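You operate a simulated robot arm through the tools that you are given. There is no shell and no other tool. Be economical: measure what you need, move in short steps, check, and stop when the job is done.

You run a simulated robot arm. Do the job below in one go: nothing can be reset, and whatever is moved stays where it is left.

TASK
Tip the old leaves into the black bowl and pour the cold tea after them.
Fine: rest the strainer on the black saucer meanwhile; teapot back where it stood, strainer back in it; spill nothing. Set down upright: steel strainer.

The check looks at the end state, three seconds after you hand in, the way a careful person would. Anything else that was tipped, shoved, dropped, spilled or broken makes it a failure.

THE ROBOT
A 6-joint arm with a two-finger parallel gripper, fixed in place. Base frame: the origin is at the foot of the arm, x ahead of it, y to its left, z up; the work surface is at about z = 80. Readings come in cm, rad, newtons and seconds.
With the tool pointing down near the work surface it reaches from about 24 to 64 cm from the base axis. Its first joint turns from -1.152 to 1.152 rad. Payload 2.7 kg.
The tool frame sits at the grasp point between the pads (the TCP): z along the fingers, y along the line on which they close. The tips reach 2.3 cm beyond it. The gripper opens to 9.4 cm. The fingers are 3.8 cm wide and 1 cm thick; the gripper's body (5.4 by 9.6 cm) begins 3.9 cm behind the TCP.
Orientation is that of the tool frame in the base frame, as [roll, pitch, yaw] about the fixed x, y, z axes, in that order (R = Rz(yaw) Ry(pitch) Rx(roll)). With the fingers straight down and closing along the base's y, the tool's x points along the base's -x, its y along +y and its z along -z.

THE INTERFACE
- The arm moves only by the tool send_rows. Its argument "series" is a list of rows, each an object (a shift or turn left out is 0, a gripper value left out holds the last) with "hand": the opening, from 0 (shut) to 1 (fully open); "linear": the shift along the base's x, y, z in units of 500 mm (1.0 is 500 mm), a list of three; "delta_rot": the turn, a rotation vector about the base's x, y, z in units of 90 degrees (1.0 is 90 degrees), a list of three. In form: [{"hand": hand, "linear": [x, y, z], "delta_rot": [ax, ay, az]}, ...]. A call has 1 to 12 rows; each row is the pose to reach, as a shift and turn from the pose commanded when the call began. A call with a number of a shift or a turn outside -1 to 1 is refused whole. Rows are played at 5 a second. More than 5 cm and 0.15 rad between two rows, or a gripper value outside its range, and nothing of the call is played. Where a pose cannot be reached the arm comes as near as it can. A force on the tool above 70 N (or 10 N above the force at the start of the call, whichever is more), or a blocked arm, ends the call early, and 0.2 s more pass. The fingers move at their own pace (about 4.5 cm/s each) and stop on an object; they squeeze with about 24 N. The grip force told is the motor's: it shows also when the fingers shut on nothing. Time passes only in rows, and 0.2 s behind the last, so rows that repeat a pose let the fingers close. The reply holds the time, the measured pose of the TCP, the force on the tool along the base axes, the opening and the grip force, in the units named above and with some noise, with the torque about the TCP (base axes, N m) and any sound that the robot's microphone picked up.
- Cameras (640 x 400 px; columns grow to the right, rows downward): "scene" is fixed at [9.08, -44.85, 139.87]; the picture's right is [0.56, -0.83, 0.00], its down [-0.50, -0.34, -0.79] and it looks along [0.66, 0.45, -0.61] (base axes); focal length 335 px, centre (320, 200). "wrist" rides on the gripper at [8.6, 1.6, -7.4] in the tool frame; the picture's right is [-0.18, 0.98, 0.00], its down [-0.58, -0.11, -0.81] and it looks along [-0.79, -0.15, 0.59] (tool axes); focal length 243 px, centre (320, 200). There is no depth. A picture from a camera that has moved, and an enlarged one, comes with that camera's place and axes in the base frame and with its lens.
- grab_frame(camera): a new picture of that camera. No time passes.
- enlarge(camera, box): a new picture of the part [left, top, right, bottom] of that camera's present view, enlarged. No time passes.
- finish_job(): hands the job in; it is judged then, once.

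Go step by step. Nothing tells you positions but the pictures and the camera data: compare them with the known pose of the tool, close in by small moves and look again before you grip or let go. The budget is 120 turns and 64 pictures, counting those below and the enlarged ones. Unless the task says otherwise, let go and move clear before handing in, and close with one line.

The tools are called after "Call:" as name(argument=value, ...) on one line, values as JSON. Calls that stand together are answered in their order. send_rows: Moves the arm, as the interface text tells. Its arguments: {"type":"object","properties":{"series":{"type":"array","items":{"type":"object","properties":{"hand":{"type":"number"},"linear":{"type":"array","items":{"type":"number"}},"delta_rot":{"type":"array","items":{"type":"number"}}}}}},"required":["series"]} The other tools are called the same way: grab_frame (camera) takes a picture; enlarge (camera, box) takes an enlarged picture of a part of a camera's view; finish_job () hands the job in.

At the start:

```text
time: 0.0
tool_pos: [40.79, -21.39, 118.69]
tcp_rot: [-3.141, 0.002, -3.141]
contact_force: [-0.1, 0.5, 0.5]
torque: [0.03, 0.0, -0.02]
width: 9.39
grip_force: 0.1
```

scene: 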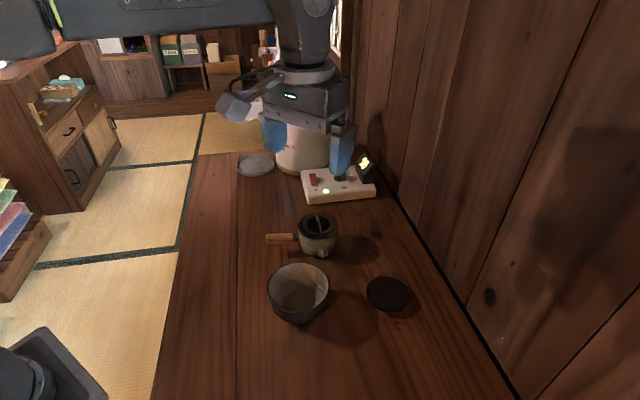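
wrist: 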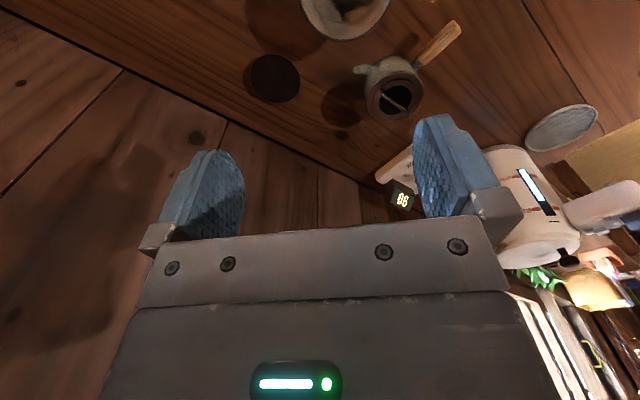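

I see a small side-handle teapot with a strainer in it, a bowl near the camera, a dark saucer to the right, a power strip and other things. I'll look closer first.

Call:
enlarge(camera="scene", box=[240, 200, 430, 330])

Call:
enlarge(camera="scene", box=[220, 120, 390, 220])

Call:
enlarge(camera="wrist", box=[230, 0, 480, 156])

```text
3.08 times, centred on (335, 265) of scene
camera zoom: at [9.08, -44.85, 139.87], right [0.56, -0.83, 0.0], down [-0.5, -0.34, -0.79], along [0.66, 0.45, -0.61], focal length 1032 px, centre (274, 0)
```

zoom: 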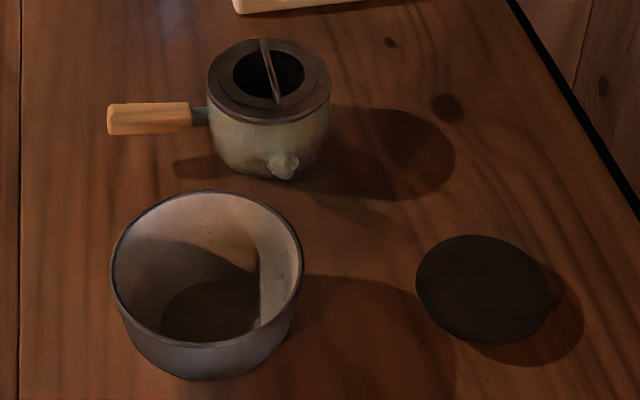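

```text
3.76 times, centred on (305, 170) of scene
camera zoom: at [9.08, -44.85, 139.87], right [0.56, -0.83, 0.0], down [-0.5, -0.34, -0.79], along [0.66, 0.45, -0.61], focal length 1262 px, centre (376, 313)
```

zoom: 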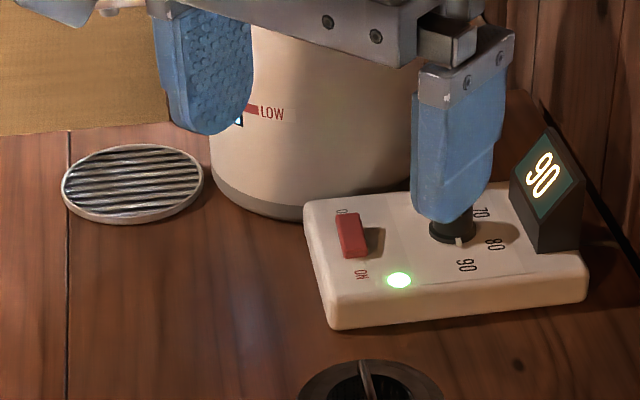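

```text
2.56 times, centred on (355, 78) of wrist
camera zoom: at [32.11, -19.7, 126.01], right [0.18, 0.98, 0.0], down [0.58, -0.11, 0.81], along [0.79, -0.15, -0.59], focal length 621 px, centre (230, 512)
```

zoom: 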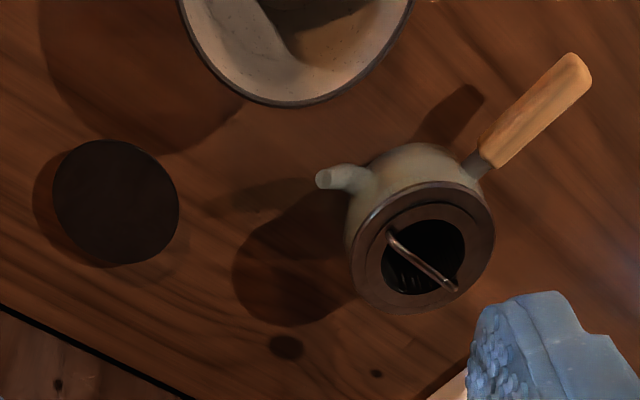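

The bowl is near (41,-18), the teapot near (57,-12) with its handle toward +y, and the saucer near (53,-32). I'll move above the teapot for a closer look.

Call:
send_rows(series=[{"hand": 1, "linear": [0.06, 0.036, -0.03]}, {"linear": [0.12, 0.072, -0.06]}, {"linear": [0.18, 0.108, -0.09]}, {"linear": [0.24, 0.144, -0.12]}, {"linear": [0.3, 0.18, -0.15]}, {"linear": [0.3, 0.18, -0.17]}])

Call:
grab_frame(camera="wrist")

Call:
grab_frame(camera="scene")

```text
time: 1.4
tool_pos: [55.67, -12.53, 110.23]
tcp_rot: [-3.141, 0.0, -3.141]
contact_force: [0.1, 0.0, -0.1]
torque: [0.0, -0.02, -0.05]
width: 9.39
grip_force: 0.1
```

```text
58 pictures are left
camera wrist: at [47.04, -10.73, 117.6], right [0.18, 0.98, 0.0], down [0.58, -0.11, 0.81], along [0.79, -0.15, -0.59], focal length 243 px, centre (320, 200)
```

wrist: 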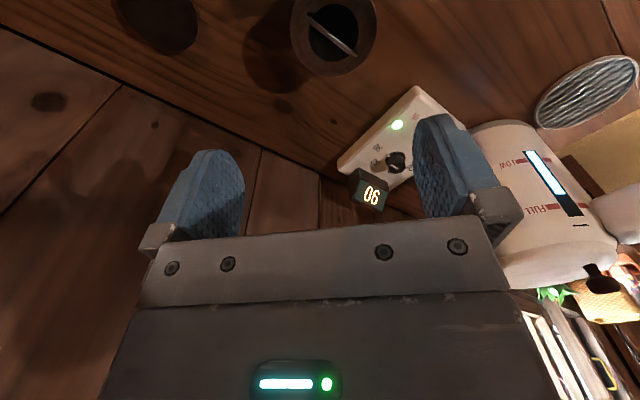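

```text
57 pictures are left
```

scene: 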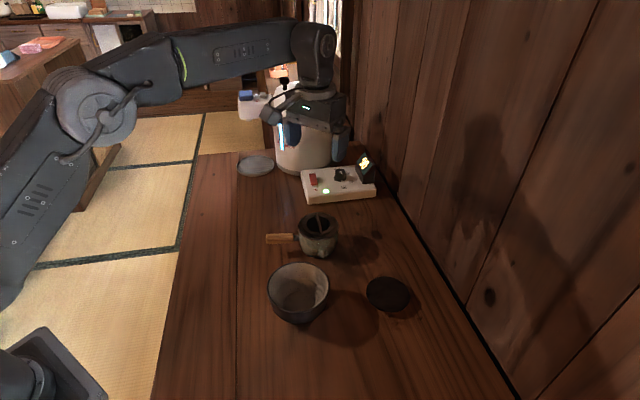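

The teapot lies at the image edge, so I'll tilt the camera down at it by pitching the tool.

Call:
send_rows(series=[{"linear": [-0.02, 0, 0], "delta_rot": [0, 0.09, 0]}, {"linear": [-0.04, 0, 0], "delta_rot": [0, 0.18, 0]}, {"linear": [-0.06, 0, 0], "delta_rot": [0, 0.27, 0]}, {"linear": [-0.08, 0, 0], "delta_rot": [0, 0.36, 0]}, {"linear": [-0.1, 0, 0], "delta_rot": [0, 0.45, 0]}])

Call:
grab_frame(camera="wrist")

```text
time: 2.6
tool_pos: [45.39, -11.68, 106.2]
tcp_rot: [-3.14, -0.703, 3.141]
contact_force: [-0.9, -0.3, -0.5]
torque: [0.03, 0.0, -0.02]
width: 9.4
grip_force: 0.1
out of reach, approached as far as the arm can: row 3, 4, 5
```

```text
56 pictures are left
camera wrist: at [43.46, -9.95, 117.42], right [0.14, 0.98, -0.12], down [0.97, -0.11, 0.24], along [0.22, -0.15, -0.96], focal length 243 px, centre (320, 200)
```

wrist: 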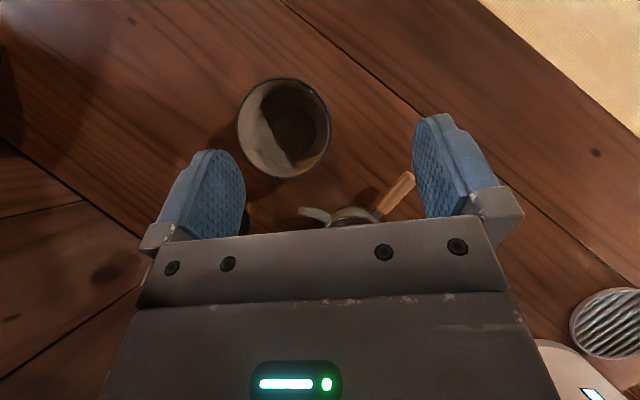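

That tilt reaches the limit, but the bowl is clear. I'll use about 20° of tilt, which should show the teapot between the fingers.

Call:
send_rows(series=[{"linear": [0, 0, 0], "delta_rot": [0, -0.08, 0]}, {"linear": [0.0, 0, 0], "delta_rot": [0, -0.16, 0]}, {"linear": [0.0, 0, 0], "delta_rot": [0, -0.22, 0]}])

Call:
grab_frame(camera="wrist")

```text
time: 3.4
tool_pos: [45.31, -11.72, 106.18]
tcp_rot: [-3.141, -0.361, -3.141]
contact_force: [0.5, -0.2, 0.5]
torque: [0.02, 0.04, 0.01]
width: 9.43
grip_force: 0.0
```

```text
55 pictures are left
camera wrist: at [39.79, -10.07, 116.1], right [0.17, 0.98, -0.06], down [0.83, -0.11, 0.55], along [0.53, -0.15, -0.83], focal length 243 px, centre (320, 200)
```

wrist: 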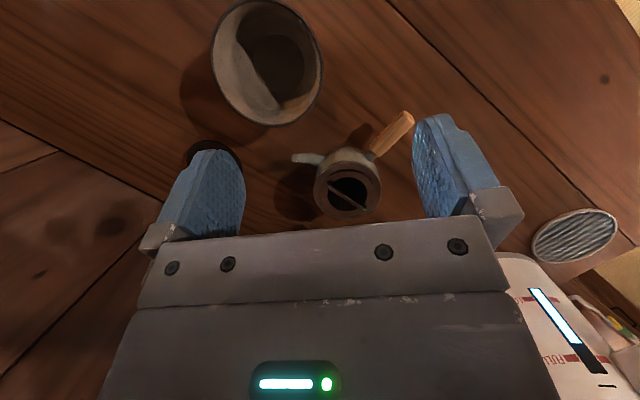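

Now the teapot is visible from above. I'll enlarge it for measuring.

Call:
enlarge(camera="wrist", box=[270, 90, 430, 230])

Call:
enlarge(camera="wrist", box=[180, 0, 350, 130])

Call:
enlarge(camera="scene", box=[260, 205, 350, 265])

```text
2.86 times, centred on (350, 160) of wrist
camera zoom: at [39.79, -10.07, 116.1], right [0.17, 0.98, -0.06], down [0.83, -0.11, 0.55], along [0.53, -0.15, -0.83], focal length 693 px, centre (234, 314)
```

zoom: 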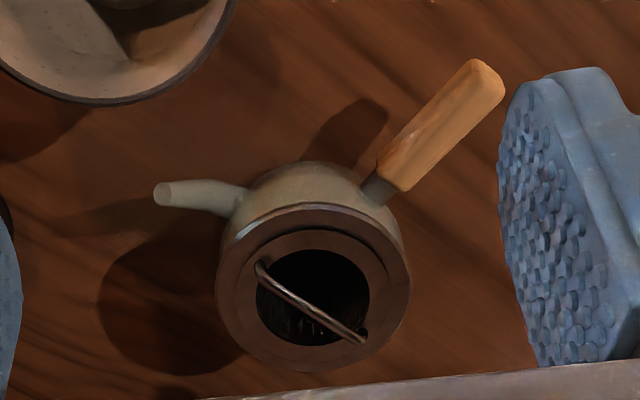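

```text
3.08 times, centred on (265, 65) of wrist
camera zoom: at [39.79, -10.07, 116.1], right [0.17, 0.98, -0.06], down [0.83, -0.11, 0.55], along [0.53, -0.15, -0.83], focal length 746 px, centre (489, 615)
```

zoom: 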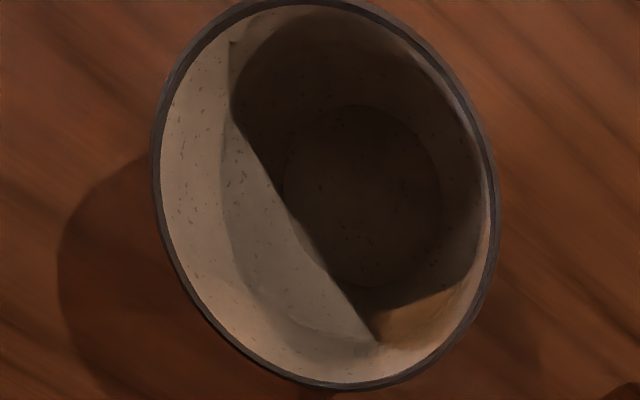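

```text
6.67 times, centred on (305, 235) of scene
camera zoom: at [9.08, -44.85, 139.87], right [0.56, -0.83, 0.0], down [-0.5, -0.34, -0.79], along [0.66, 0.45, -0.61], focal length 2236 px, centre (420, -33)
```

zoom: 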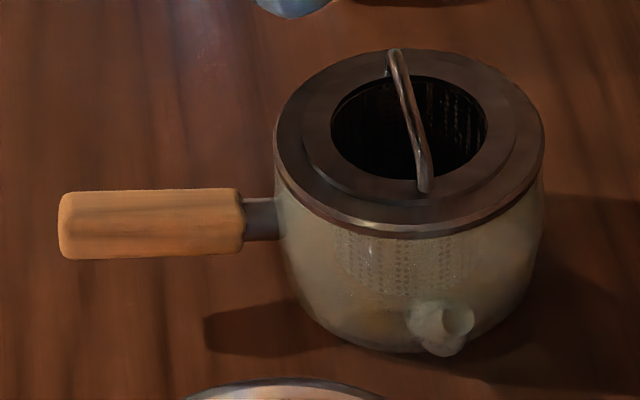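

The pot rim is at about (57.5,-11.2,87). The strainer is a flanged basket with a low bail running at about 42° from x. I'll straighten the tool, then yaw so the fingers close across the bail.

Call:
send_rows(series=[{"linear": [0.06, 0, 0], "delta_rot": [0, -0.08, 0]}, {"linear": [0.12, 0, 0], "delta_rot": [0, -0.16, 0]}, {"linear": [0.18, 0, 0], "delta_rot": [0, -0.23, 0]}, {"linear": [0.24, 0.003, 0], "delta_rot": [0, -0.23, 0]}])

Call:
send_rows(series=[{"linear": [0, 0, -0.02], "delta_rot": [0, 0, 0.08]}, {"linear": [0, 0, -0.04], "delta_rot": [0, 0, 0.16]}, {"linear": [0, 0, -0.06], "delta_rot": [0, 0, 0.24]}, {"linear": [0, 0, -0.08], "delta_rot": [0, 0, 0.32]}, {"linear": [0, 0, -0.1], "delta_rot": [0, 0, 0.4]}, {"linear": [0, 0, -0.12], "delta_rot": [0, 0, 0.467]}])

Call:
grab_frame(camera="wrist")

Call:
enlarge(camera="scene", box=[240, 140, 400, 270])

```text
time: 4.4
tool_pos: [57.42, -11.58, 106.01]
tcp_rot: [3.14, 0.002, -3.141]
contact_force: [0.1, 1.0, 0.1]
torque: [0.04, -0.02, 0.01]
width: 9.4
grip_force: 0.0
```

```text
time: 5.8
tool_pos: [57.3, -11.58, 100.07]
tcp_rot: [3.141, 0.0, -2.404]
contact_force: [-0.3, -0.4, 0.2]
torque: [-0.03, 0.02, -0.02]
width: 9.41
grip_force: 0.0
```

```text
51 pictures are left
camera wrist: at [49.76, -16.1, 107.43], right [-0.52, 0.85, 0.0], down [0.5, 0.31, 0.81], along [0.69, 0.42, -0.59], focal length 243 px, centre (320, 200)
```

wrist: 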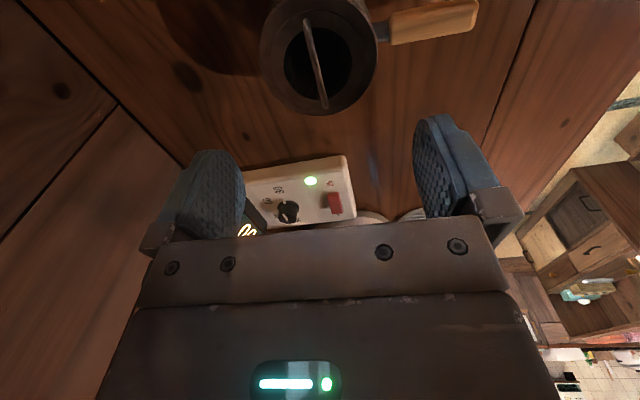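

```text
3.08 times, centred on (320, 205) of scene
camera zoom: at [9.08, -44.85, 139.87], right [0.56, -0.83, 0.0], down [-0.5, -0.34, -0.79], along [0.66, 0.45, -0.61], focal length 1032 px, centre (320, 185)
```

zoom: 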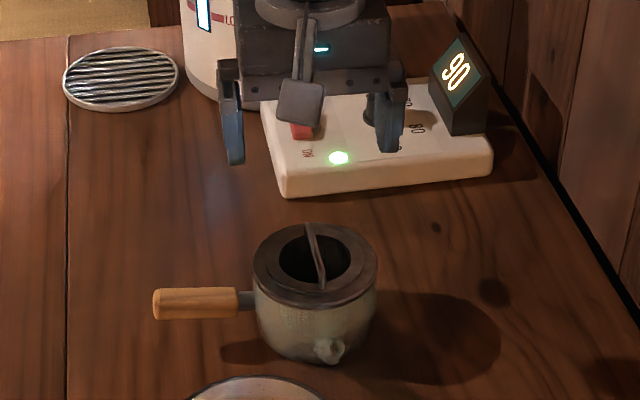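

The bail top is at about z 89, with its middle near (57.4,-11.8) and direction about 45°. I'll trim yaw, narrow the gripper and descend partway.

Call:
send_rows(series=[{"hand": 0.28, "linear": [0, -0.002, -0.04], "delta_rot": [0, 0, 0.03]}, {"linear": [0.001, -0.004, -0.08], "delta_rot": [0, 0, 0.03]}, {"linear": [0.001, -0.004, -0.12], "delta_rot": [0, 0, 0.03]}, {"linear": [0.001, -0.004, -0.13], "delta_rot": [0, 0, 0.03]}])

Call:
enlarge(camera="wrist", box=[200, 20, 440, 220])

Call:
enlarge(camera="scene", box=[270, 180, 370, 260])

```text
time: 6.8
tool_pos: [57.35, -11.88, 93.58]
tcp_rot: [-3.142, -0.002, -2.362]
contact_force: [0.3, -0.1, 0.1]
torque: [-0.01, 0.02, -0.01]
width: 2.61
grip_force: 0.0
```

```text
2.00 times, centred on (320, 120) of wrist
camera zoom: at [50.05, -16.7, 100.92], right [-0.56, 0.83, 0.0], down [0.49, 0.33, 0.81], along [0.67, 0.45, -0.59], focal length 485 px, centre (320, 360)
```

zoom: 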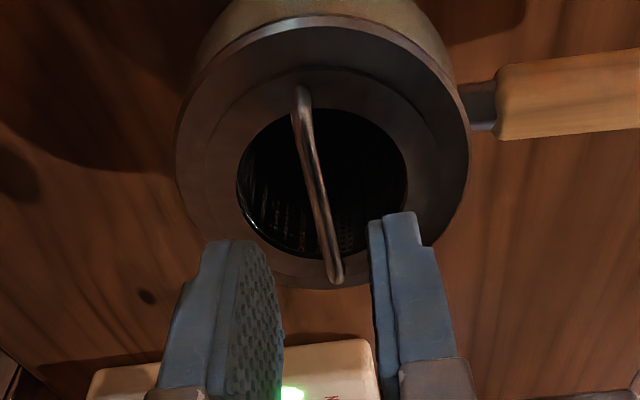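

```text
5.00 times, centred on (320, 220) of scene
camera zoom: at [9.08, -44.85, 139.87], right [0.56, -0.83, 0.0], down [-0.5, -0.34, -0.79], along [0.66, 0.45, -0.61], focal length 1677 px, centre (320, 100)
```

zoom: 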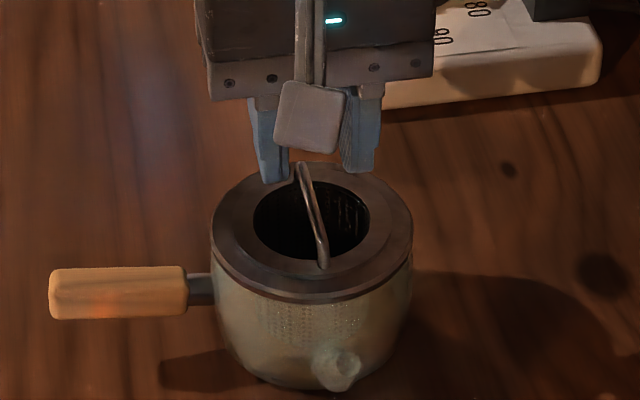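

The bail is centred between the fingers and aligned. I'll go down to about 1 cm past the wire.

Call:
send_rows(series=[{"linear": [0, 0, -0.03]}, {"linear": [0, 0, -0.05]}, {"linear": [0, 0, -0.062]}, {"linear": [0, 0, -0.062]}])

Call:
enlarge(camera="wrist", box=[200, 60, 440, 220])

Call:
enlarge(camera="scene", box=[270, 180, 370, 260])

```text
time: 7.8
tool_pos: [57.39, -11.73, 90.45]
tcp_rot: [3.141, 0.0, -2.362]
contact_force: [-0.7, 0.2, -0.1]
torque: [0.01, 0.03, 0.04]
width: 2.63
grip_force: 0.1
```

```text
2.50 times, centred on (320, 140) of wrist
camera zoom: at [50.05, -16.63, 97.75], right [-0.56, 0.83, 0.0], down [0.49, 0.33, 0.81], along [0.67, 0.45, -0.59], focal length 606 px, centre (320, 350)
```

zoom: 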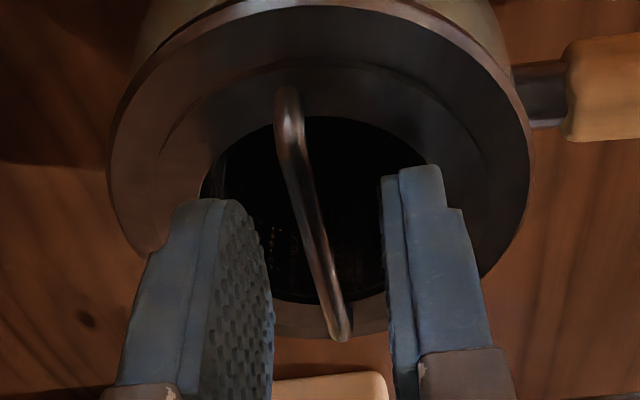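

```text
5.00 times, centred on (320, 220) of scene
camera zoom: at [9.08, -44.85, 139.87], right [0.56, -0.83, 0.0], down [-0.5, -0.34, -0.79], along [0.66, 0.45, -0.61], focal length 1677 px, centre (320, 100)
```

zoom: 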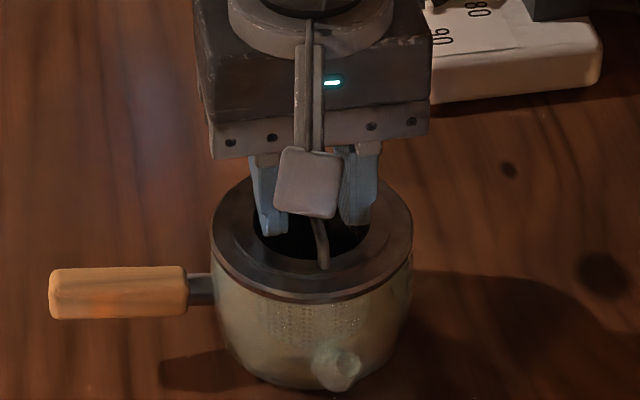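

The wire sits centred between the pads. Closing now.

Call:
send_rows(series=[{"hand": 0.1}, {"hand": 0.0}, {"hand": 0}, {"hand": 0}])

Call:
enlarge(camera="wrist", box=[200, 60, 440, 220])

```text
time: 8.8
tool_pos: [57.42, -11.9, 90.44]
tcp_rot: [3.141, 0.001, -2.36]
contact_force: [-0.6, 0.1, -0.8]
torque: [0.0, 0.01, -0.02]
width: 0.47
grip_force: 24.5
```

```text
2.50 times, centred on (320, 140) of wrist
camera zoom: at [50.05, -16.64, 97.77], right [-0.56, 0.83, 0.0], down [0.49, 0.33, 0.81], along [0.67, 0.45, -0.59], focal length 606 px, centre (320, 350)
```

zoom: 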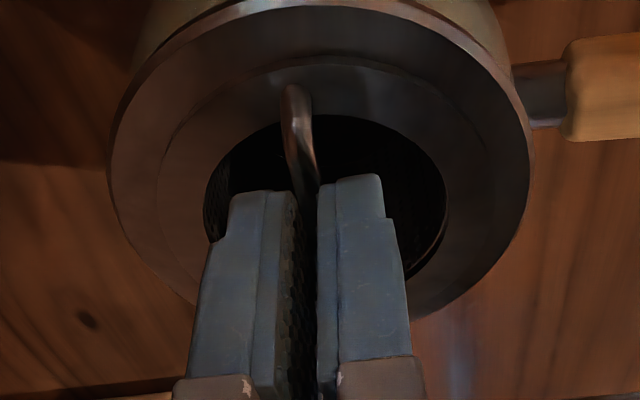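

The bail is gripped at 0.47 cm. Lifting straight up.

Call:
send_rows(series=[{"linear": [0, 0, 0.01]}, {"linear": [0, 0, 0.03]}, {"linear": [0, 0, 0.06]}, {"linear": [0, 0, 0.09]}, {"linear": [0, 0, 0.12]}, {"linear": [0, 0, 0.16]}, {"linear": [0, 0, 0.2]}, {"linear": [0, 0, 0.24]}, {"linear": [0, 0, 0.26]}, {"linear": [0, 0, 0.26]}, {"linear": [0, 0, 0.26]}, {"linear": [0, 0, 0.26]}])

Call:
enlarge(camera="scene", box=[240, 130, 400, 270])

Call:
grab_frame(camera="wrist")

```text
time: 11.4
tool_pos: [57.3, -11.79, 103.44]
tcp_rot: [-3.141, 0.0, -2.362]
contact_force: [-0.9, 0.1, 0.0]
torque: [-0.01, 0.01, -0.04]
width: 0.43
grip_force: 23.6
```

```text
2.86 times, centred on (320, 200) of scene
camera zoom: at [9.08, -44.85, 139.87], right [0.56, -0.83, 0.0], down [-0.5, -0.34, -0.79], along [0.66, 0.45, -0.61], focal length 958 px, centre (320, 200)
```

zoom: 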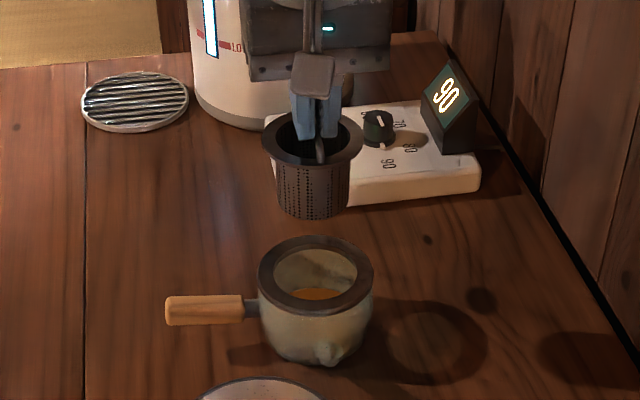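

```text
43 pictures are left
camera wrist: at [50.01, -16.66, 110.86], right [-0.56, 0.83, 0.0], down [0.49, 0.33, 0.81], along [0.67, 0.45, -0.59], focal length 243 px, centre (320, 200)
```

wrist: 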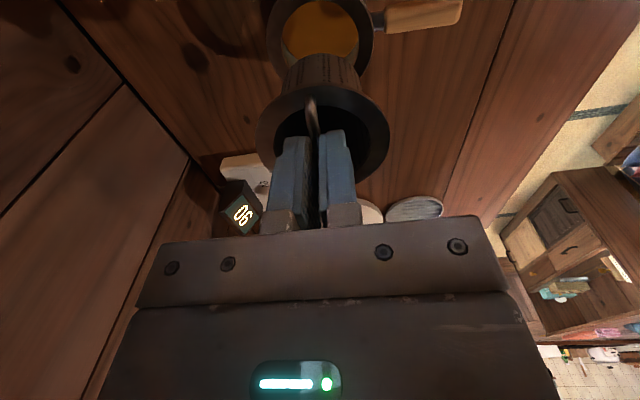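

The strainer is out with the leaves inside, and tea is in the pot. I'll carry it level over the bowl, yawing so I can tip it sideways with the wrist camera on top, clear of falling leaves.

Call:
send_rows(series=[{"linear": [-0.03, -0.006, 0.012], "delta_rot": [0, 0, 0.06]}, {"linear": [-0.08, -0.016, 0.012], "delta_rot": [0, 0, 0.13]}, {"linear": [-0.13, -0.026, 0.012], "delta_rot": [0, 0, 0.2]}, {"linear": [-0.18, -0.036, 0.012], "delta_rot": [0, 0, 0.27]}, {"linear": [-0.23, -0.046, 0.012], "delta_rot": [0, 0, 0.34]}, {"linear": [-0.28, -0.056, 0.012], "delta_rot": [0, 0, 0.42]}, {"linear": [-0.32, -0.063, 0.012], "delta_rot": [0, 0, 0.47]}, {"linear": [-0.334, -0.066, 0.012], "delta_rot": [0, 0, 0.5]}, {"linear": [-0.334, -0.066, 0.012], "delta_rot": [0, 0, 0.5]}])

Call:
grab_frame(camera="scene")

```text
time: 13.4
tool_pos: [40.48, -15.24, 104.18]
tcp_rot: [-3.141, 0.0, -1.573]
contact_force: [-0.4, 0.3, -1.0]
torque: [-0.03, -0.01, 0.01]
width: 0.45
grip_force: 24.0
```

```text
42 pictures are left
```

scene: 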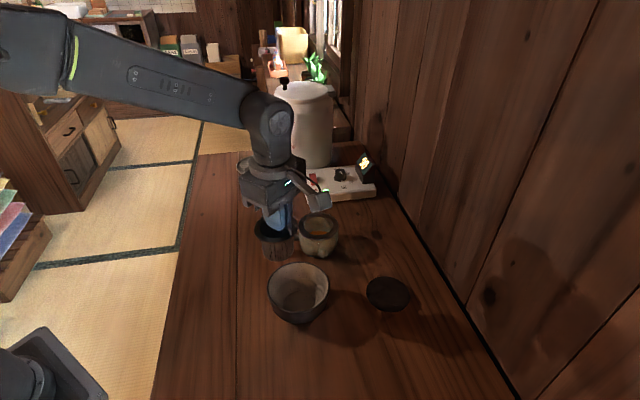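

The strainer is above the bowl's near-left side. I'll start tipping about the closing axis, to 65° first.

Call:
send_rows(series=[{"delta_rot": [-0.09, 0, 0]}, {"delta_rot": [-0.18, 0, 0]}, {"delta_rot": [-0.27, 0, 0]}, {"delta_rot": [-0.36, 0, 0]}, {"delta_rot": [-0.45, 0, 0]}, {"delta_rot": [-0.54, 0, 0]}, {"delta_rot": [-0.63, 0, 0]}, {"delta_rot": [-0.72, 0, 0]}])

Call:
grab_frame(camera="scene")

```text
time: 15.2
tool_pos: [40.7, -14.98, 104.28]
tcp_rot: [-3.126, -1.133, -1.585]
contact_force: [0.5, -0.6, -0.4]
torque: [0.02, -0.01, -0.01]
width: 0.49
grip_force: 24.4
```

```text
41 pictures are left
```

scene: 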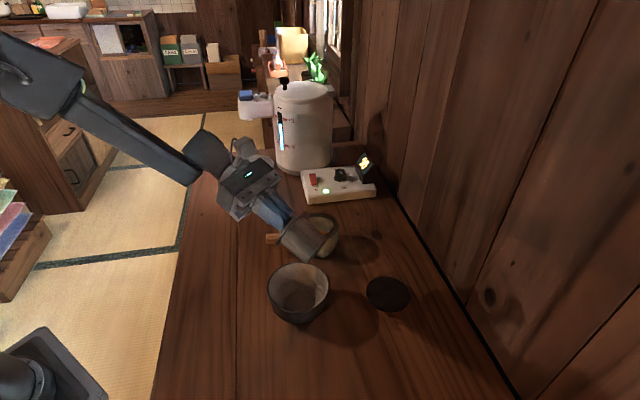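

The tilt works well and the wrist is clear. I'll continue slowly to about 110°.

Call:
send_rows(series=[{"delta_rot": [-0.05, 0, 0]}, {"delta_rot": [-0.1, 0, 0]}, {"delta_rot": [-0.15, 0, 0]}, {"delta_rot": [-0.2, 0, 0]}, {"delta_rot": [-0.25, 0, 0]}, {"delta_rot": [-0.3, 0, 0]}, {"delta_rot": [-0.35, 0, 0]}, {"delta_rot": [-0.4, 0, 0]}, {"delta_rot": [-0.45, 0, 0]}, {"delta_rot": [-0.5, 0, 0]}, {"delta_rot": [-0.5, 0, 0]}])

Call:
enlarge(camera="scene", box=[190, 120, 430, 330])

```text
time: 17.6
tool_pos: [40.6, -15.22, 104.04]
tcp_rot: [-0.012, -1.221, 1.587]
contact_force: [0.4, -0.1, 0.9]
torque: [0.02, 0.05, 0.0]
width: 0.47
grip_force: 24.1
```

```text
1.90 times, centred on (310, 225) of scene
camera zoom: at [9.08, -44.85, 139.87], right [0.56, -0.83, 0.0], down [-0.5, -0.34, -0.79], along [0.66, 0.45, -0.61], focal length 639 px, centre (339, 152)
```

zoom: 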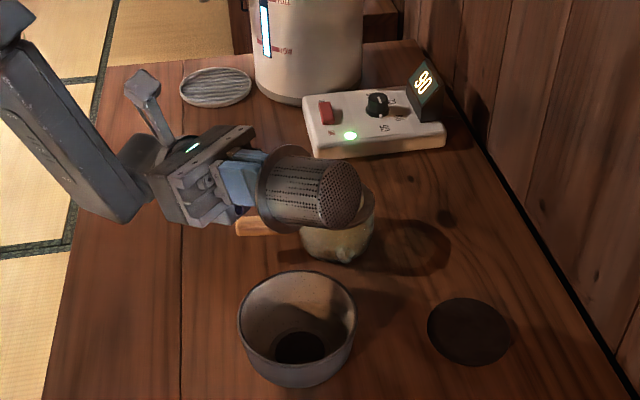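

A dark clump now shows at the bottom of the bowl. I'll tip a little further, shake, and check the strainer.

Call:
send_rows(series=[{"delta_rot": [-0.07, 0, 0]}, {"delta_rot": [-0.14, 0, 0]}, {"delta_rot": [-0.21, 0, 0]}, {"linear": [0, 0, 0.02], "delta_rot": [-0.26, 0, 0]}, {"linear": [0, 0, 0], "delta_rot": [-0.26, 0, 0]}, {"linear": [0, 0, 0.02], "delta_rot": [-0.26, 0, 0]}, {"linear": [0, 0, 0], "delta_rot": [-0.26, 0, 0]}, {"linear": [0, 0, 0.02], "delta_rot": [-0.26, 0, 0]}, {"linear": [0, 0, 0], "delta_rot": [-0.26, 0, 0]}, {"linear": [0, 0, 0], "delta_rot": [-0.26, 0, 0]}])

Call:
enlarge(camera="scene", box=[190, 120, 430, 330])

Call:
grab_frame(camera="wrist")

```text
time: 19.8
tool_pos: [40.72, -15.14, 104.14]
tcp_rot: [-0.01, -1.114, 1.581]
contact_force: [-0.4, -0.3, 0.6]
torque: [0.04, -0.03, 0.02]
width: 0.46
grip_force: 23.9
out of reach, approached as far as the arm can: row 2, 3, 4, 5, 6, 7, 8, 9, 10
```

```text
1.90 times, centred on (310, 225) of scene
camera zoom: at [9.08, -44.85, 139.87], right [0.56, -0.83, 0.0], down [-0.5, -0.34, -0.79], along [0.66, 0.45, -0.61], focal length 639 px, centre (339, 152)
```

zoom: 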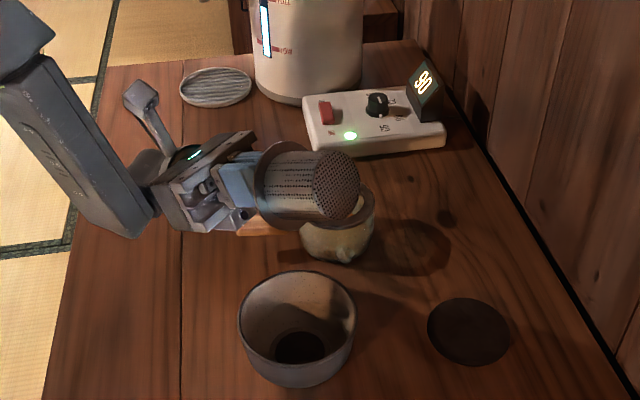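

```text
38 pictures are left
camera wrist: at [38.99, -4.62, 108.5], right [-0.98, -0.08, -0.17], down [0.11, 0.47, -0.88], along [0.15, -0.88, -0.45], focal length 243 px, centre (320, 200)
```

wrist: 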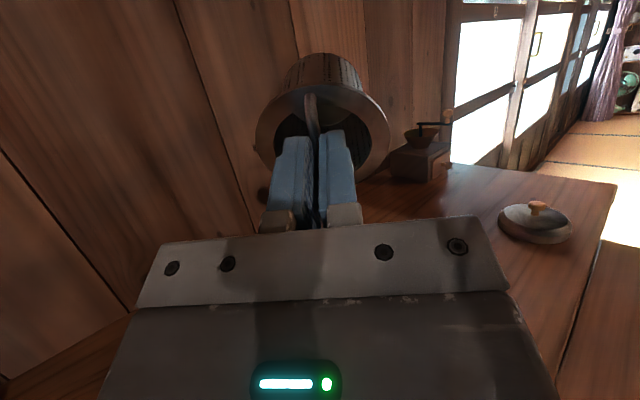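

The tilt limits at about 116°. I'll check for leftover leaves in the strainer and the state of the bowl.

Call:
enlarge(camera="wrist", box=[240, 40, 410, 230])

Call:
enlarge(camera="scene", box=[255, 250, 345, 330])

```text
2.11 times, centred on (325, 135) of wrist
camera zoom: at [38.99, -4.62, 108.5], right [-0.98, -0.08, -0.17], down [0.11, 0.47, -0.88], along [0.15, -0.88, -0.45], focal length 511 px, centre (310, 337)
```

zoom: 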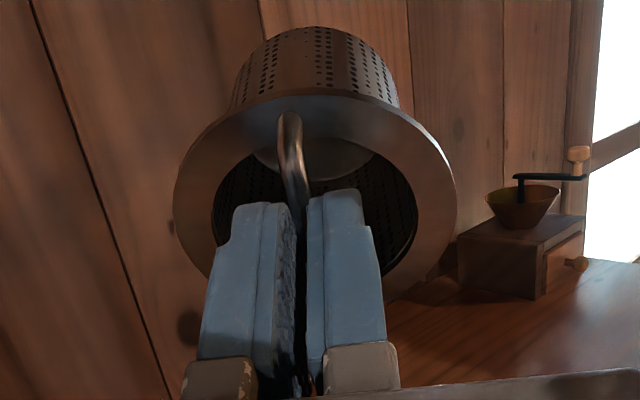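

```text
5.00 times, centred on (300, 290) of scene
camera zoom: at [9.08, -44.85, 139.87], right [0.56, -0.83, 0.0], down [-0.5, -0.34, -0.79], along [0.66, 0.45, -0.61], focal length 1677 px, centre (420, -250)
```

zoom: 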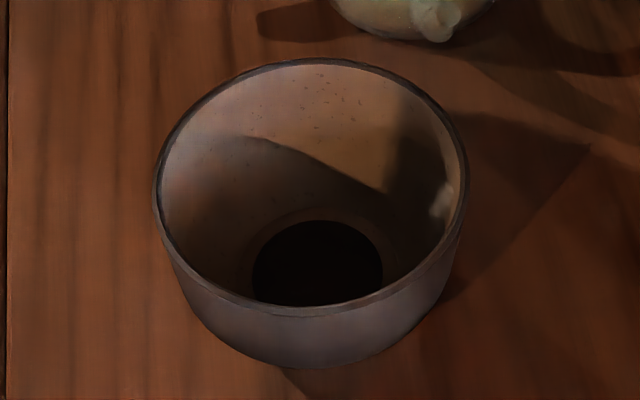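

The strainer is empty, with its bottom visible, and the leaves are in the bowl. I'll rotate it back upright.

Call:
send_rows(series=[{"delta_rot": [0.09, 0, 0]}, {"delta_rot": [0.18, 0, 0]}, {"delta_rot": [0.27, 0, 0]}, {"delta_rot": [0.36, 0, 0]}, {"delta_rot": [0.45, 0, 0]}, {"delta_rot": [0.54, 0, 0]}, {"delta_rot": [0.63, 0, 0]}, {"delta_rot": [0.72, 0, 0]}, {"delta_rot": [0.81, 0, 0]}, {"delta_rot": [0.9, 0, 0]}, {"delta_rot": [0.98, 0, 0]}])

Call:
send_rows(series=[{"delta_rot": [0.09, 0, 0]}, {"delta_rot": [0.18, 0, 0]}, {"delta_rot": [0.27, 0, 0]}, {"delta_rot": [0.311, 0, 0]}, {"delta_rot": [0.311, 0, 0]}])

```text
time: 22.2
tool_pos: [40.61, -15.1, 104.08]
tcp_rot: [-3.138, -0.484, -1.575]
contact_force: [-0.1, 0.2, -0.9]
torque: [0.02, 0.0, 0.01]
width: 0.47
grip_force: 23.8
```

```text
time: 23.4
tool_pos: [40.53, -15.04, 103.96]
tcp_rot: [3.141, 0.004, -1.576]
contact_force: [0.4, 0.1, -0.9]
torque: [0.02, 0.02, 0.0]
width: 0.46
grip_force: 23.9
```

It's upright again. I'll carry it over the saucer with the pot-grasp yaw and lower it partway.

Call:
send_rows(series=[{"linear": [0.02, -0.027, 0], "delta_rot": [0, 0, -0.05]}, {"linear": [0.06, -0.08, 0], "delta_rot": [0, 0, -0.14]}, {"linear": [0.1, -0.13, 0], "delta_rot": [0, 0, -0.22]}, {"linear": [0.14, -0.18, 0], "delta_rot": [0, 0, -0.3]}, {"linear": [0.18, -0.235, 0], "delta_rot": [0, 0, -0.38]}, {"linear": [0.22, -0.285, -0.01], "delta_rot": [0, 0, -0.46]}, {"linear": [0.252, -0.33, -0.05], "delta_rot": [0, 0, -0.5]}, {"linear": [0.252, -0.33, -0.1], "delta_rot": [0, 0, -0.5]}, {"linear": [0.252, -0.33, -0.12], "delta_rot": [0, 0, -0.5]}])

Call:
enlarge(camera="scene", box=[330, 210, 450, 330])

Call:
enlarge(camera="wrist", box=[210, 0, 430, 180])

```text
time: 25.4
tool_pos: [53.31, -31.35, 98.16]
tcp_rot: [3.14, 0.002, -2.361]
contact_force: [0.1, -0.1, -0.8]
torque: [0.02, 0.0, 0.0]
width: 0.47
grip_force: 23.7
```

```text
3.33 times, centred on (390, 270) of scene
camera zoom: at [9.09, -44.85, 139.87], right [0.56, -0.83, 0.0], down [-0.5, -0.34, -0.79], along [0.66, 0.45, -0.61], focal length 1118 px, centre (87, -33)
```

zoom: 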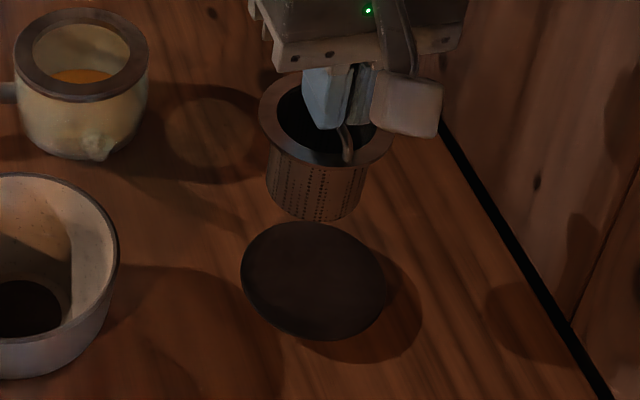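

```text
2.22 times, centred on (320, 90) of wrist
camera zoom: at [45.9, -36.45, 105.54], right [-0.56, 0.83, 0.0], down [0.49, 0.33, 0.81], along [0.67, 0.45, -0.59], focal length 539 px, centre (320, 444)
```

zoom: 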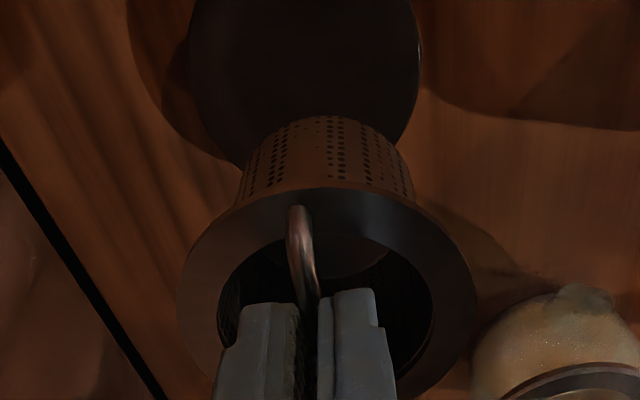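

The basket bottom is about 9.3 cm below the TCP and the saucer top is near z 82. I'll shift slightly and lower to just above it.

Call:
send_rows(series=[{"linear": [0.003, -0.006, -0.04]}, {"linear": [0.003, -0.006, -0.08]}, {"linear": [0.003, -0.006, -0.1]}, {"linear": [0.003, -0.006, -0.1]}])

Call:
enlarge(camera="scene", box=[340, 230, 440, 320])

```text
time: 26.4
tool_pos: [53.32, -31.77, 93.14]
tcp_rot: [3.14, 0.0, -2.362]
contact_force: [-0.1, 0.7, 0.2]
torque: [0.01, 0.0, -0.01]
width: 0.46
grip_force: 23.7
```

```text
4.44 times, centred on (390, 275) of scene
camera zoom: at [9.08, -44.85, 139.87], right [0.56, -0.83, 0.0], down [-0.5, -0.34, -0.79], along [0.66, 0.45, -0.61], focal length 1490 px, centre (9, -133)
```

zoom: 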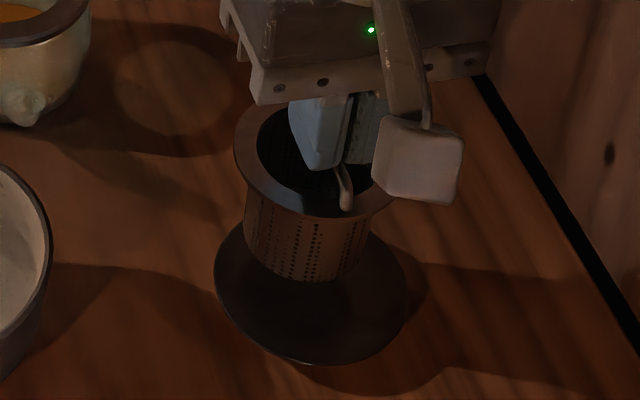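

About 1.8 cm to go. I'll lower in small steps and watch the force.

Call:
send_rows(series=[{"linear": [0, 0, -0.014]}, {"linear": [0, 0, -0.026]}, {"linear": [0, 0, -0.026]}])

Call:
send_rows(series=[{"linear": [0, 0, -0.003]}, {"linear": [0, 0, -0.003]}])

Call:
send_rows(series=[{"linear": [0, 0, -0.003]}, {"linear": [0, 0, -0.003]}])

Call:
enlarge(camera="scene", box=[340, 230, 440, 320])

```text
time: 27.2
tool_pos: [53.2, -31.81, 91.86]
tcp_rot: [3.142, 0.003, -2.362]
contact_force: [-0.5, -0.1, -0.2]
torque: [-0.03, 0.0, -0.02]
width: 0.45
grip_force: 23.8
```

```text
time: 27.8
tool_pos: [53.33, -31.83, 91.65]
tcp_rot: [-3.141, 0.003, -2.361]
contact_force: [-0.2, -0.1, 0.3]
torque: [-0.02, 0.02, 0.02]
width: 0.44
grip_force: 23.5
```

```text
time: 28.4
tool_pos: [53.36, -31.89, 91.61]
tcp_rot: [-3.141, 0.001, -2.36]
contact_force: [-0.1, 0.4, 0.0]
torque: [0.01, 0.0, 0.02]
width: 0.47
grip_force: 23.8
```

```text
4.44 times, centred on (390, 275) of scene
camera zoom: at [9.08, -44.85, 139.87], right [0.56, -0.83, 0.0], down [-0.5, -0.34, -0.79], along [0.66, 0.45, -0.61], focal length 1490 px, centre (9, -133)
```

zoom: 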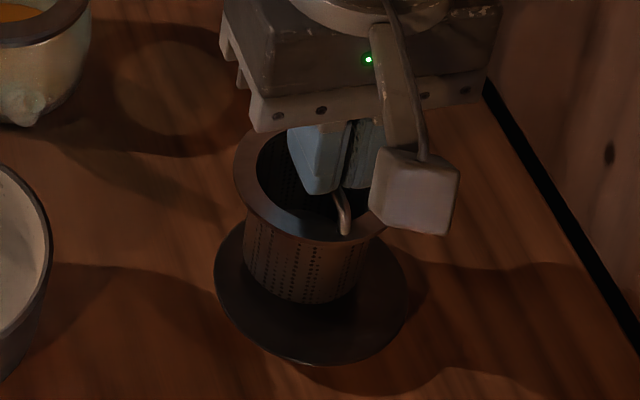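

Nearly there, with no contact yet. Continuing in small steps.

Call:
send_rows(series=[{"linear": [0, 0, -0.003]}, {"linear": [0, 0, -0.003]}])

Call:
send_rows(series=[{"linear": [0, 0, -0.003]}, {"linear": [0, 0, -0.003]}])

Call:
send_rows(series=[{"linear": [0, 0, -0.003]}, {"linear": [0, 0, -0.003]}])

```text
time: 29.0
tool_pos: [53.33, -32.0, 91.3]
tcp_rot: [3.142, 0.002, -2.361]
contact_force: [0.2, -0.5, -0.3]
torque: [-0.01, 0.03, -0.03]
width: 0.47
grip_force: 24.0
```

```text
time: 29.6
tool_pos: [53.41, -31.87, 91.22]
tcp_rot: [3.14, 0.001, -2.361]
contact_force: [-0.1, -0.7, 0.2]
torque: [-0.01, -0.02, 0.01]
width: 0.44
grip_force: 23.8
```

```text
time: 30.2
tool_pos: [53.37, -32.03, 91.09]
tcp_rot: [3.141, 0.002, -2.361]
contact_force: [0.6, -0.5, 0.2]
torque: [0.01, -0.03, -0.02]
width: 0.46
grip_force: 24.4
```

Call:
send_rows(series=[{"linear": [0, 0, -0.003]}, {"linear": [0, 0, -0.003]}])

Call:
send_rows(series=[{"linear": [0, 0, -0.003]}, {"linear": [0, 0, -0.003]}])

Call:
enlarge(camera="scene", box=[340, 230, 440, 320])

```text
time: 30.8
tool_pos: [53.47, -31.9, 90.8]
tcp_rot: [-3.14, 0.001, -2.361]
contact_force: [0.3, -0.3, 0.7]
torque: [0.02, -0.01, 0.0]
width: 0.47
grip_force: 24.4
```

```text
time: 31.4
tool_pos: [53.42, -32.0, 90.91]
tcp_rot: [-3.14, 0.001, -2.361]
contact_force: [-0.2, -0.3, -0.2]
torque: [-0.01, -0.04, -0.01]
width: 0.49
grip_force: 24.3
```

```text
4.44 times, centred on (390, 275) of scene
camera zoom: at [9.08, -44.85, 139.87], right [0.56, -0.83, 0.0], down [-0.5, -0.34, -0.79], along [0.66, 0.45, -0.61], focal length 1490 px, centre (9, -133)
```

zoom: 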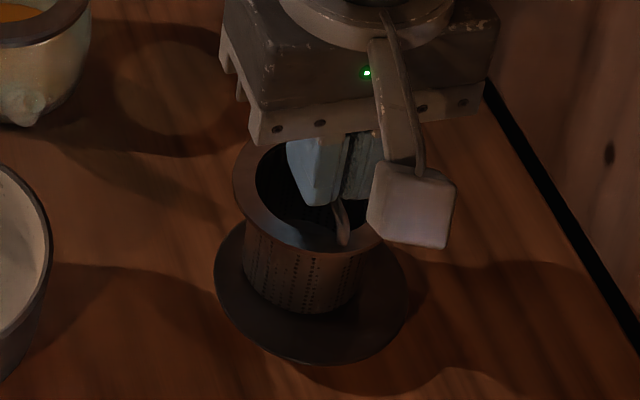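

Call:
send_rows(series=[{"linear": [0, 0, -0.003]}, {"linear": [0, 0, -0.003]}])

Call:
send_rows(series=[{"linear": [0, 0, -0.003]}, {"linear": [0, 0, -0.003]}])

Call:
send_rows(series=[{"linear": [0, 0, -0.003]}, {"linear": [0, 0, -0.003]}])

```text
time: 32.0
tool_pos: [53.45, -31.97, 90.69]
tcp_rot: [-3.139, 0.001, -2.362]
contact_force: [-2.2, 0.3, 5.3]
torque: [-0.05, 0.07, -0.01]
width: 0.45
grip_force: 23.9
```

```text
time: 32.6
tool_pos: [53.45, -31.98, 90.62]
tcp_rot: [-3.135, 0.003, -2.36]
contact_force: [-0.7, 1.7, 16.2]
torque: [0.12, -0.06, 0.01]
width: 0.46
grip_force: 24.0
```

```text
time: 33.2
tool_pos: [53.4, -31.94, 90.49]
tcp_rot: [-3.138, 0.003, -2.361]
contact_force: [0.2, -0.1, 18.1]
torque: [-0.03, 0.01, 0.01]
width: 0.48
grip_force: 23.9
```

Contact at z≈90.7. I'll ease up 0.25 cm to relieve the push, then open slowly.

Call:
send_rows(series=[{"linear": [0, 0, 0.005]}, {"linear": [0, 0, 0.005]}, {"hand": 0.12, "linear": [0, 0, 0.005]}, {"hand": 0.28, "linear": [0, 0, 0.005]}, {"hand": 0.28, "linear": [0, 0, 0.005]}])

Call:
enlarge(camera="wrist", box=[200, 60, 440, 220])

```text
time: 34.4
tool_pos: [53.39, -31.96, 90.51]
tcp_rot: [3.141, 0.001, -2.362]
contact_force: [-0.7, 0.2, -0.4]
torque: [0.0, 0.0, 0.03]
width: 2.65
grip_force: 0.1
```

```text
2.50 times, centred on (320, 140) of wrist
camera zoom: at [46.07, -36.85, 97.86], right [-0.56, 0.83, 0.0], down [0.49, 0.33, 0.81], along [0.67, 0.45, -0.59], focal length 606 px, centre (320, 350)
```

zoom: 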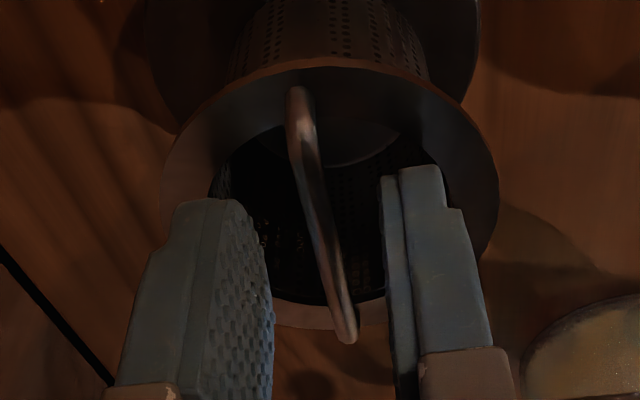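

The strainer stands free on the saucer. I'll rise clear, then head above the teapot handle, yawing so the camera sits on the handle's far side.

Call:
send_rows(series=[{"linear": [0, 0, 0.03]}, {"linear": [0, 0, 0.08]}, {"linear": [0, 0, 0.15]}, {"linear": [0, 0, 0.22]}, {"linear": [0, 0, 0.26]}, {"linear": [0, 0, 0.26]}])

Call:
send_rows(series=[{"hand": 0.6, "linear": [0, 0.05, 0], "delta_rot": [0, 0, -0.09]}, {"linear": [-0.004, 0.1, 0], "delta_rot": [0, 0, -0.18]}, {"linear": [-0.008, 0.15, 0], "delta_rot": [0, 0, -0.27]}, {"linear": [-0.012, 0.2, 0], "delta_rot": [0, 0, -0.36]}, {"linear": [-0.016, 0.25, 0], "delta_rot": [0, 0, -0.45]}, {"linear": [-0.02, 0.3, 0], "delta_rot": [0, 0, -0.54]}, {"linear": [-0.024, 0.35, 0], "delta_rot": [0, 0, -0.63]}, {"linear": [-0.028, 0.4, 0], "delta_rot": [0, 0, -0.72]}, {"linear": [-0.032, 0.45, 0], "delta_rot": [0, 0, -0.81]}, {"linear": [-0.032, 0.5, 0], "delta_rot": [0, 0, -0.9]}, {"linear": [-0.032, 0.532, 0], "delta_rot": [0, 0, -0.98]}, {"linear": [-0.032, 0.532, 0], "delta_rot": [0, 0, -1.0]}])

Call:
grab_frame(camera="wrist")

Call:
grab_frame(camera="scene")

```text
time: 35.8
tool_pos: [53.32, -31.95, 103.62]
tcp_rot: [-3.141, 0.002, -2.361]
contact_force: [-1.0, -0.5, -0.3]
torque: [-0.01, -0.01, 0.0]
width: 2.64
grip_force: 0.0
```

```text
time: 38.4
tool_pos: [51.72, -5.24, 103.54]
tcp_rot: [3.141, 0.002, 2.348]
contact_force: [0.7, 0.1, -0.5]
torque: [-0.01, 0.01, 0.02]
width: 5.64
grip_force: 0.1
```

```text
29 pictures are left
camera wrist: at [46.74, 2.06, 110.88], right [0.83, 0.56, 0.0], down [0.33, -0.49, 0.81], along [0.45, -0.67, -0.59], focal length 243 px, centre (320, 200)
```

wrist: 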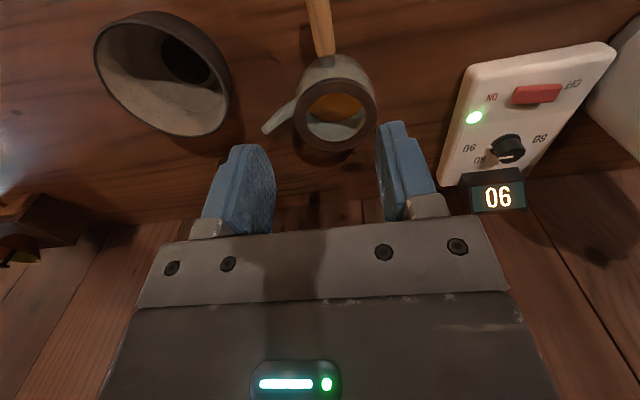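

```text
28 pictures are left
```

scene: 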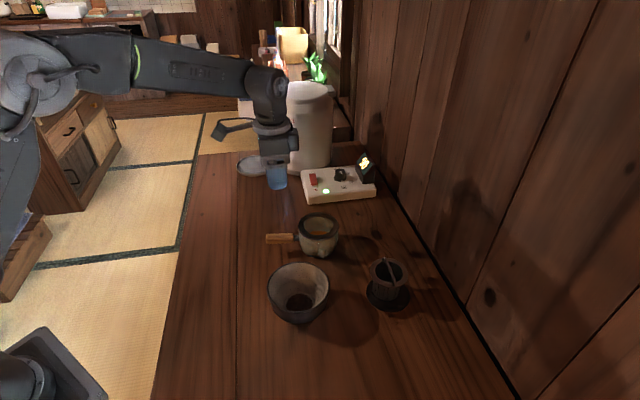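

The handle lies ahead between the fingers. I'll descend to check alignment closer.

Call:
send_rows(series=[{"linear": [0, 0, -0.06]}, {"linear": [0, 0, -0.12]}, {"linear": [0, 0, -0.18]}, {"hand": 0.5, "linear": [0, 0, -0.22]}, {"linear": [0, 0, -0.22]}])

Call:
enlarge(camera="wrist", box=[200, 0, 440, 200])

Call:
enlarge(camera="scene", box=[230, 170, 360, 270])

```text
time: 39.6
tool_pos: [51.69, -5.33, 92.71]
tcp_rot: [3.142, 0.003, 2.351]
contact_force: [-0.2, 0.0, 0.4]
torque: [-0.01, 0.0, -0.01]
width: 4.72
grip_force: 0.1
```

```text
2.00 times, centred on (320, 100) of wrist
camera zoom: at [46.82, 1.98, 99.98], right [0.83, 0.56, 0.0], down [0.33, -0.49, 0.81], along [0.45, -0.67, -0.59], focal length 485 px, centre (320, 400)
```

zoom: 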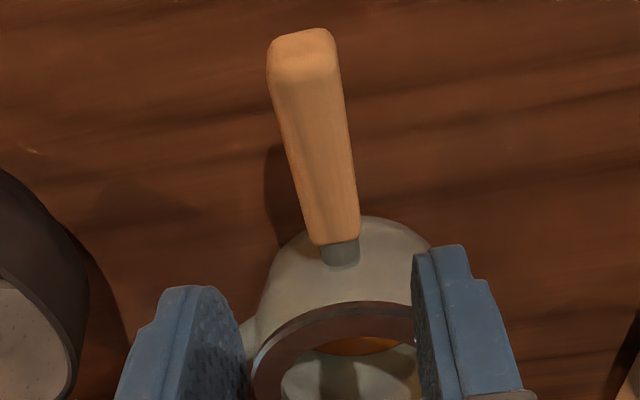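

```text
4.00 times, centred on (295, 220) of scene
camera zoom: at [9.08, -44.85, 139.87], right [0.56, -0.83, 0.0], down [-0.5, -0.34, -0.79], along [0.66, 0.45, -0.61], focal length 1341 px, centre (420, 120)
```

zoom: 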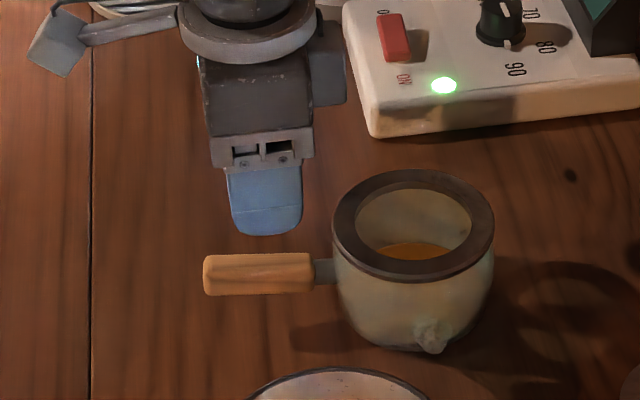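

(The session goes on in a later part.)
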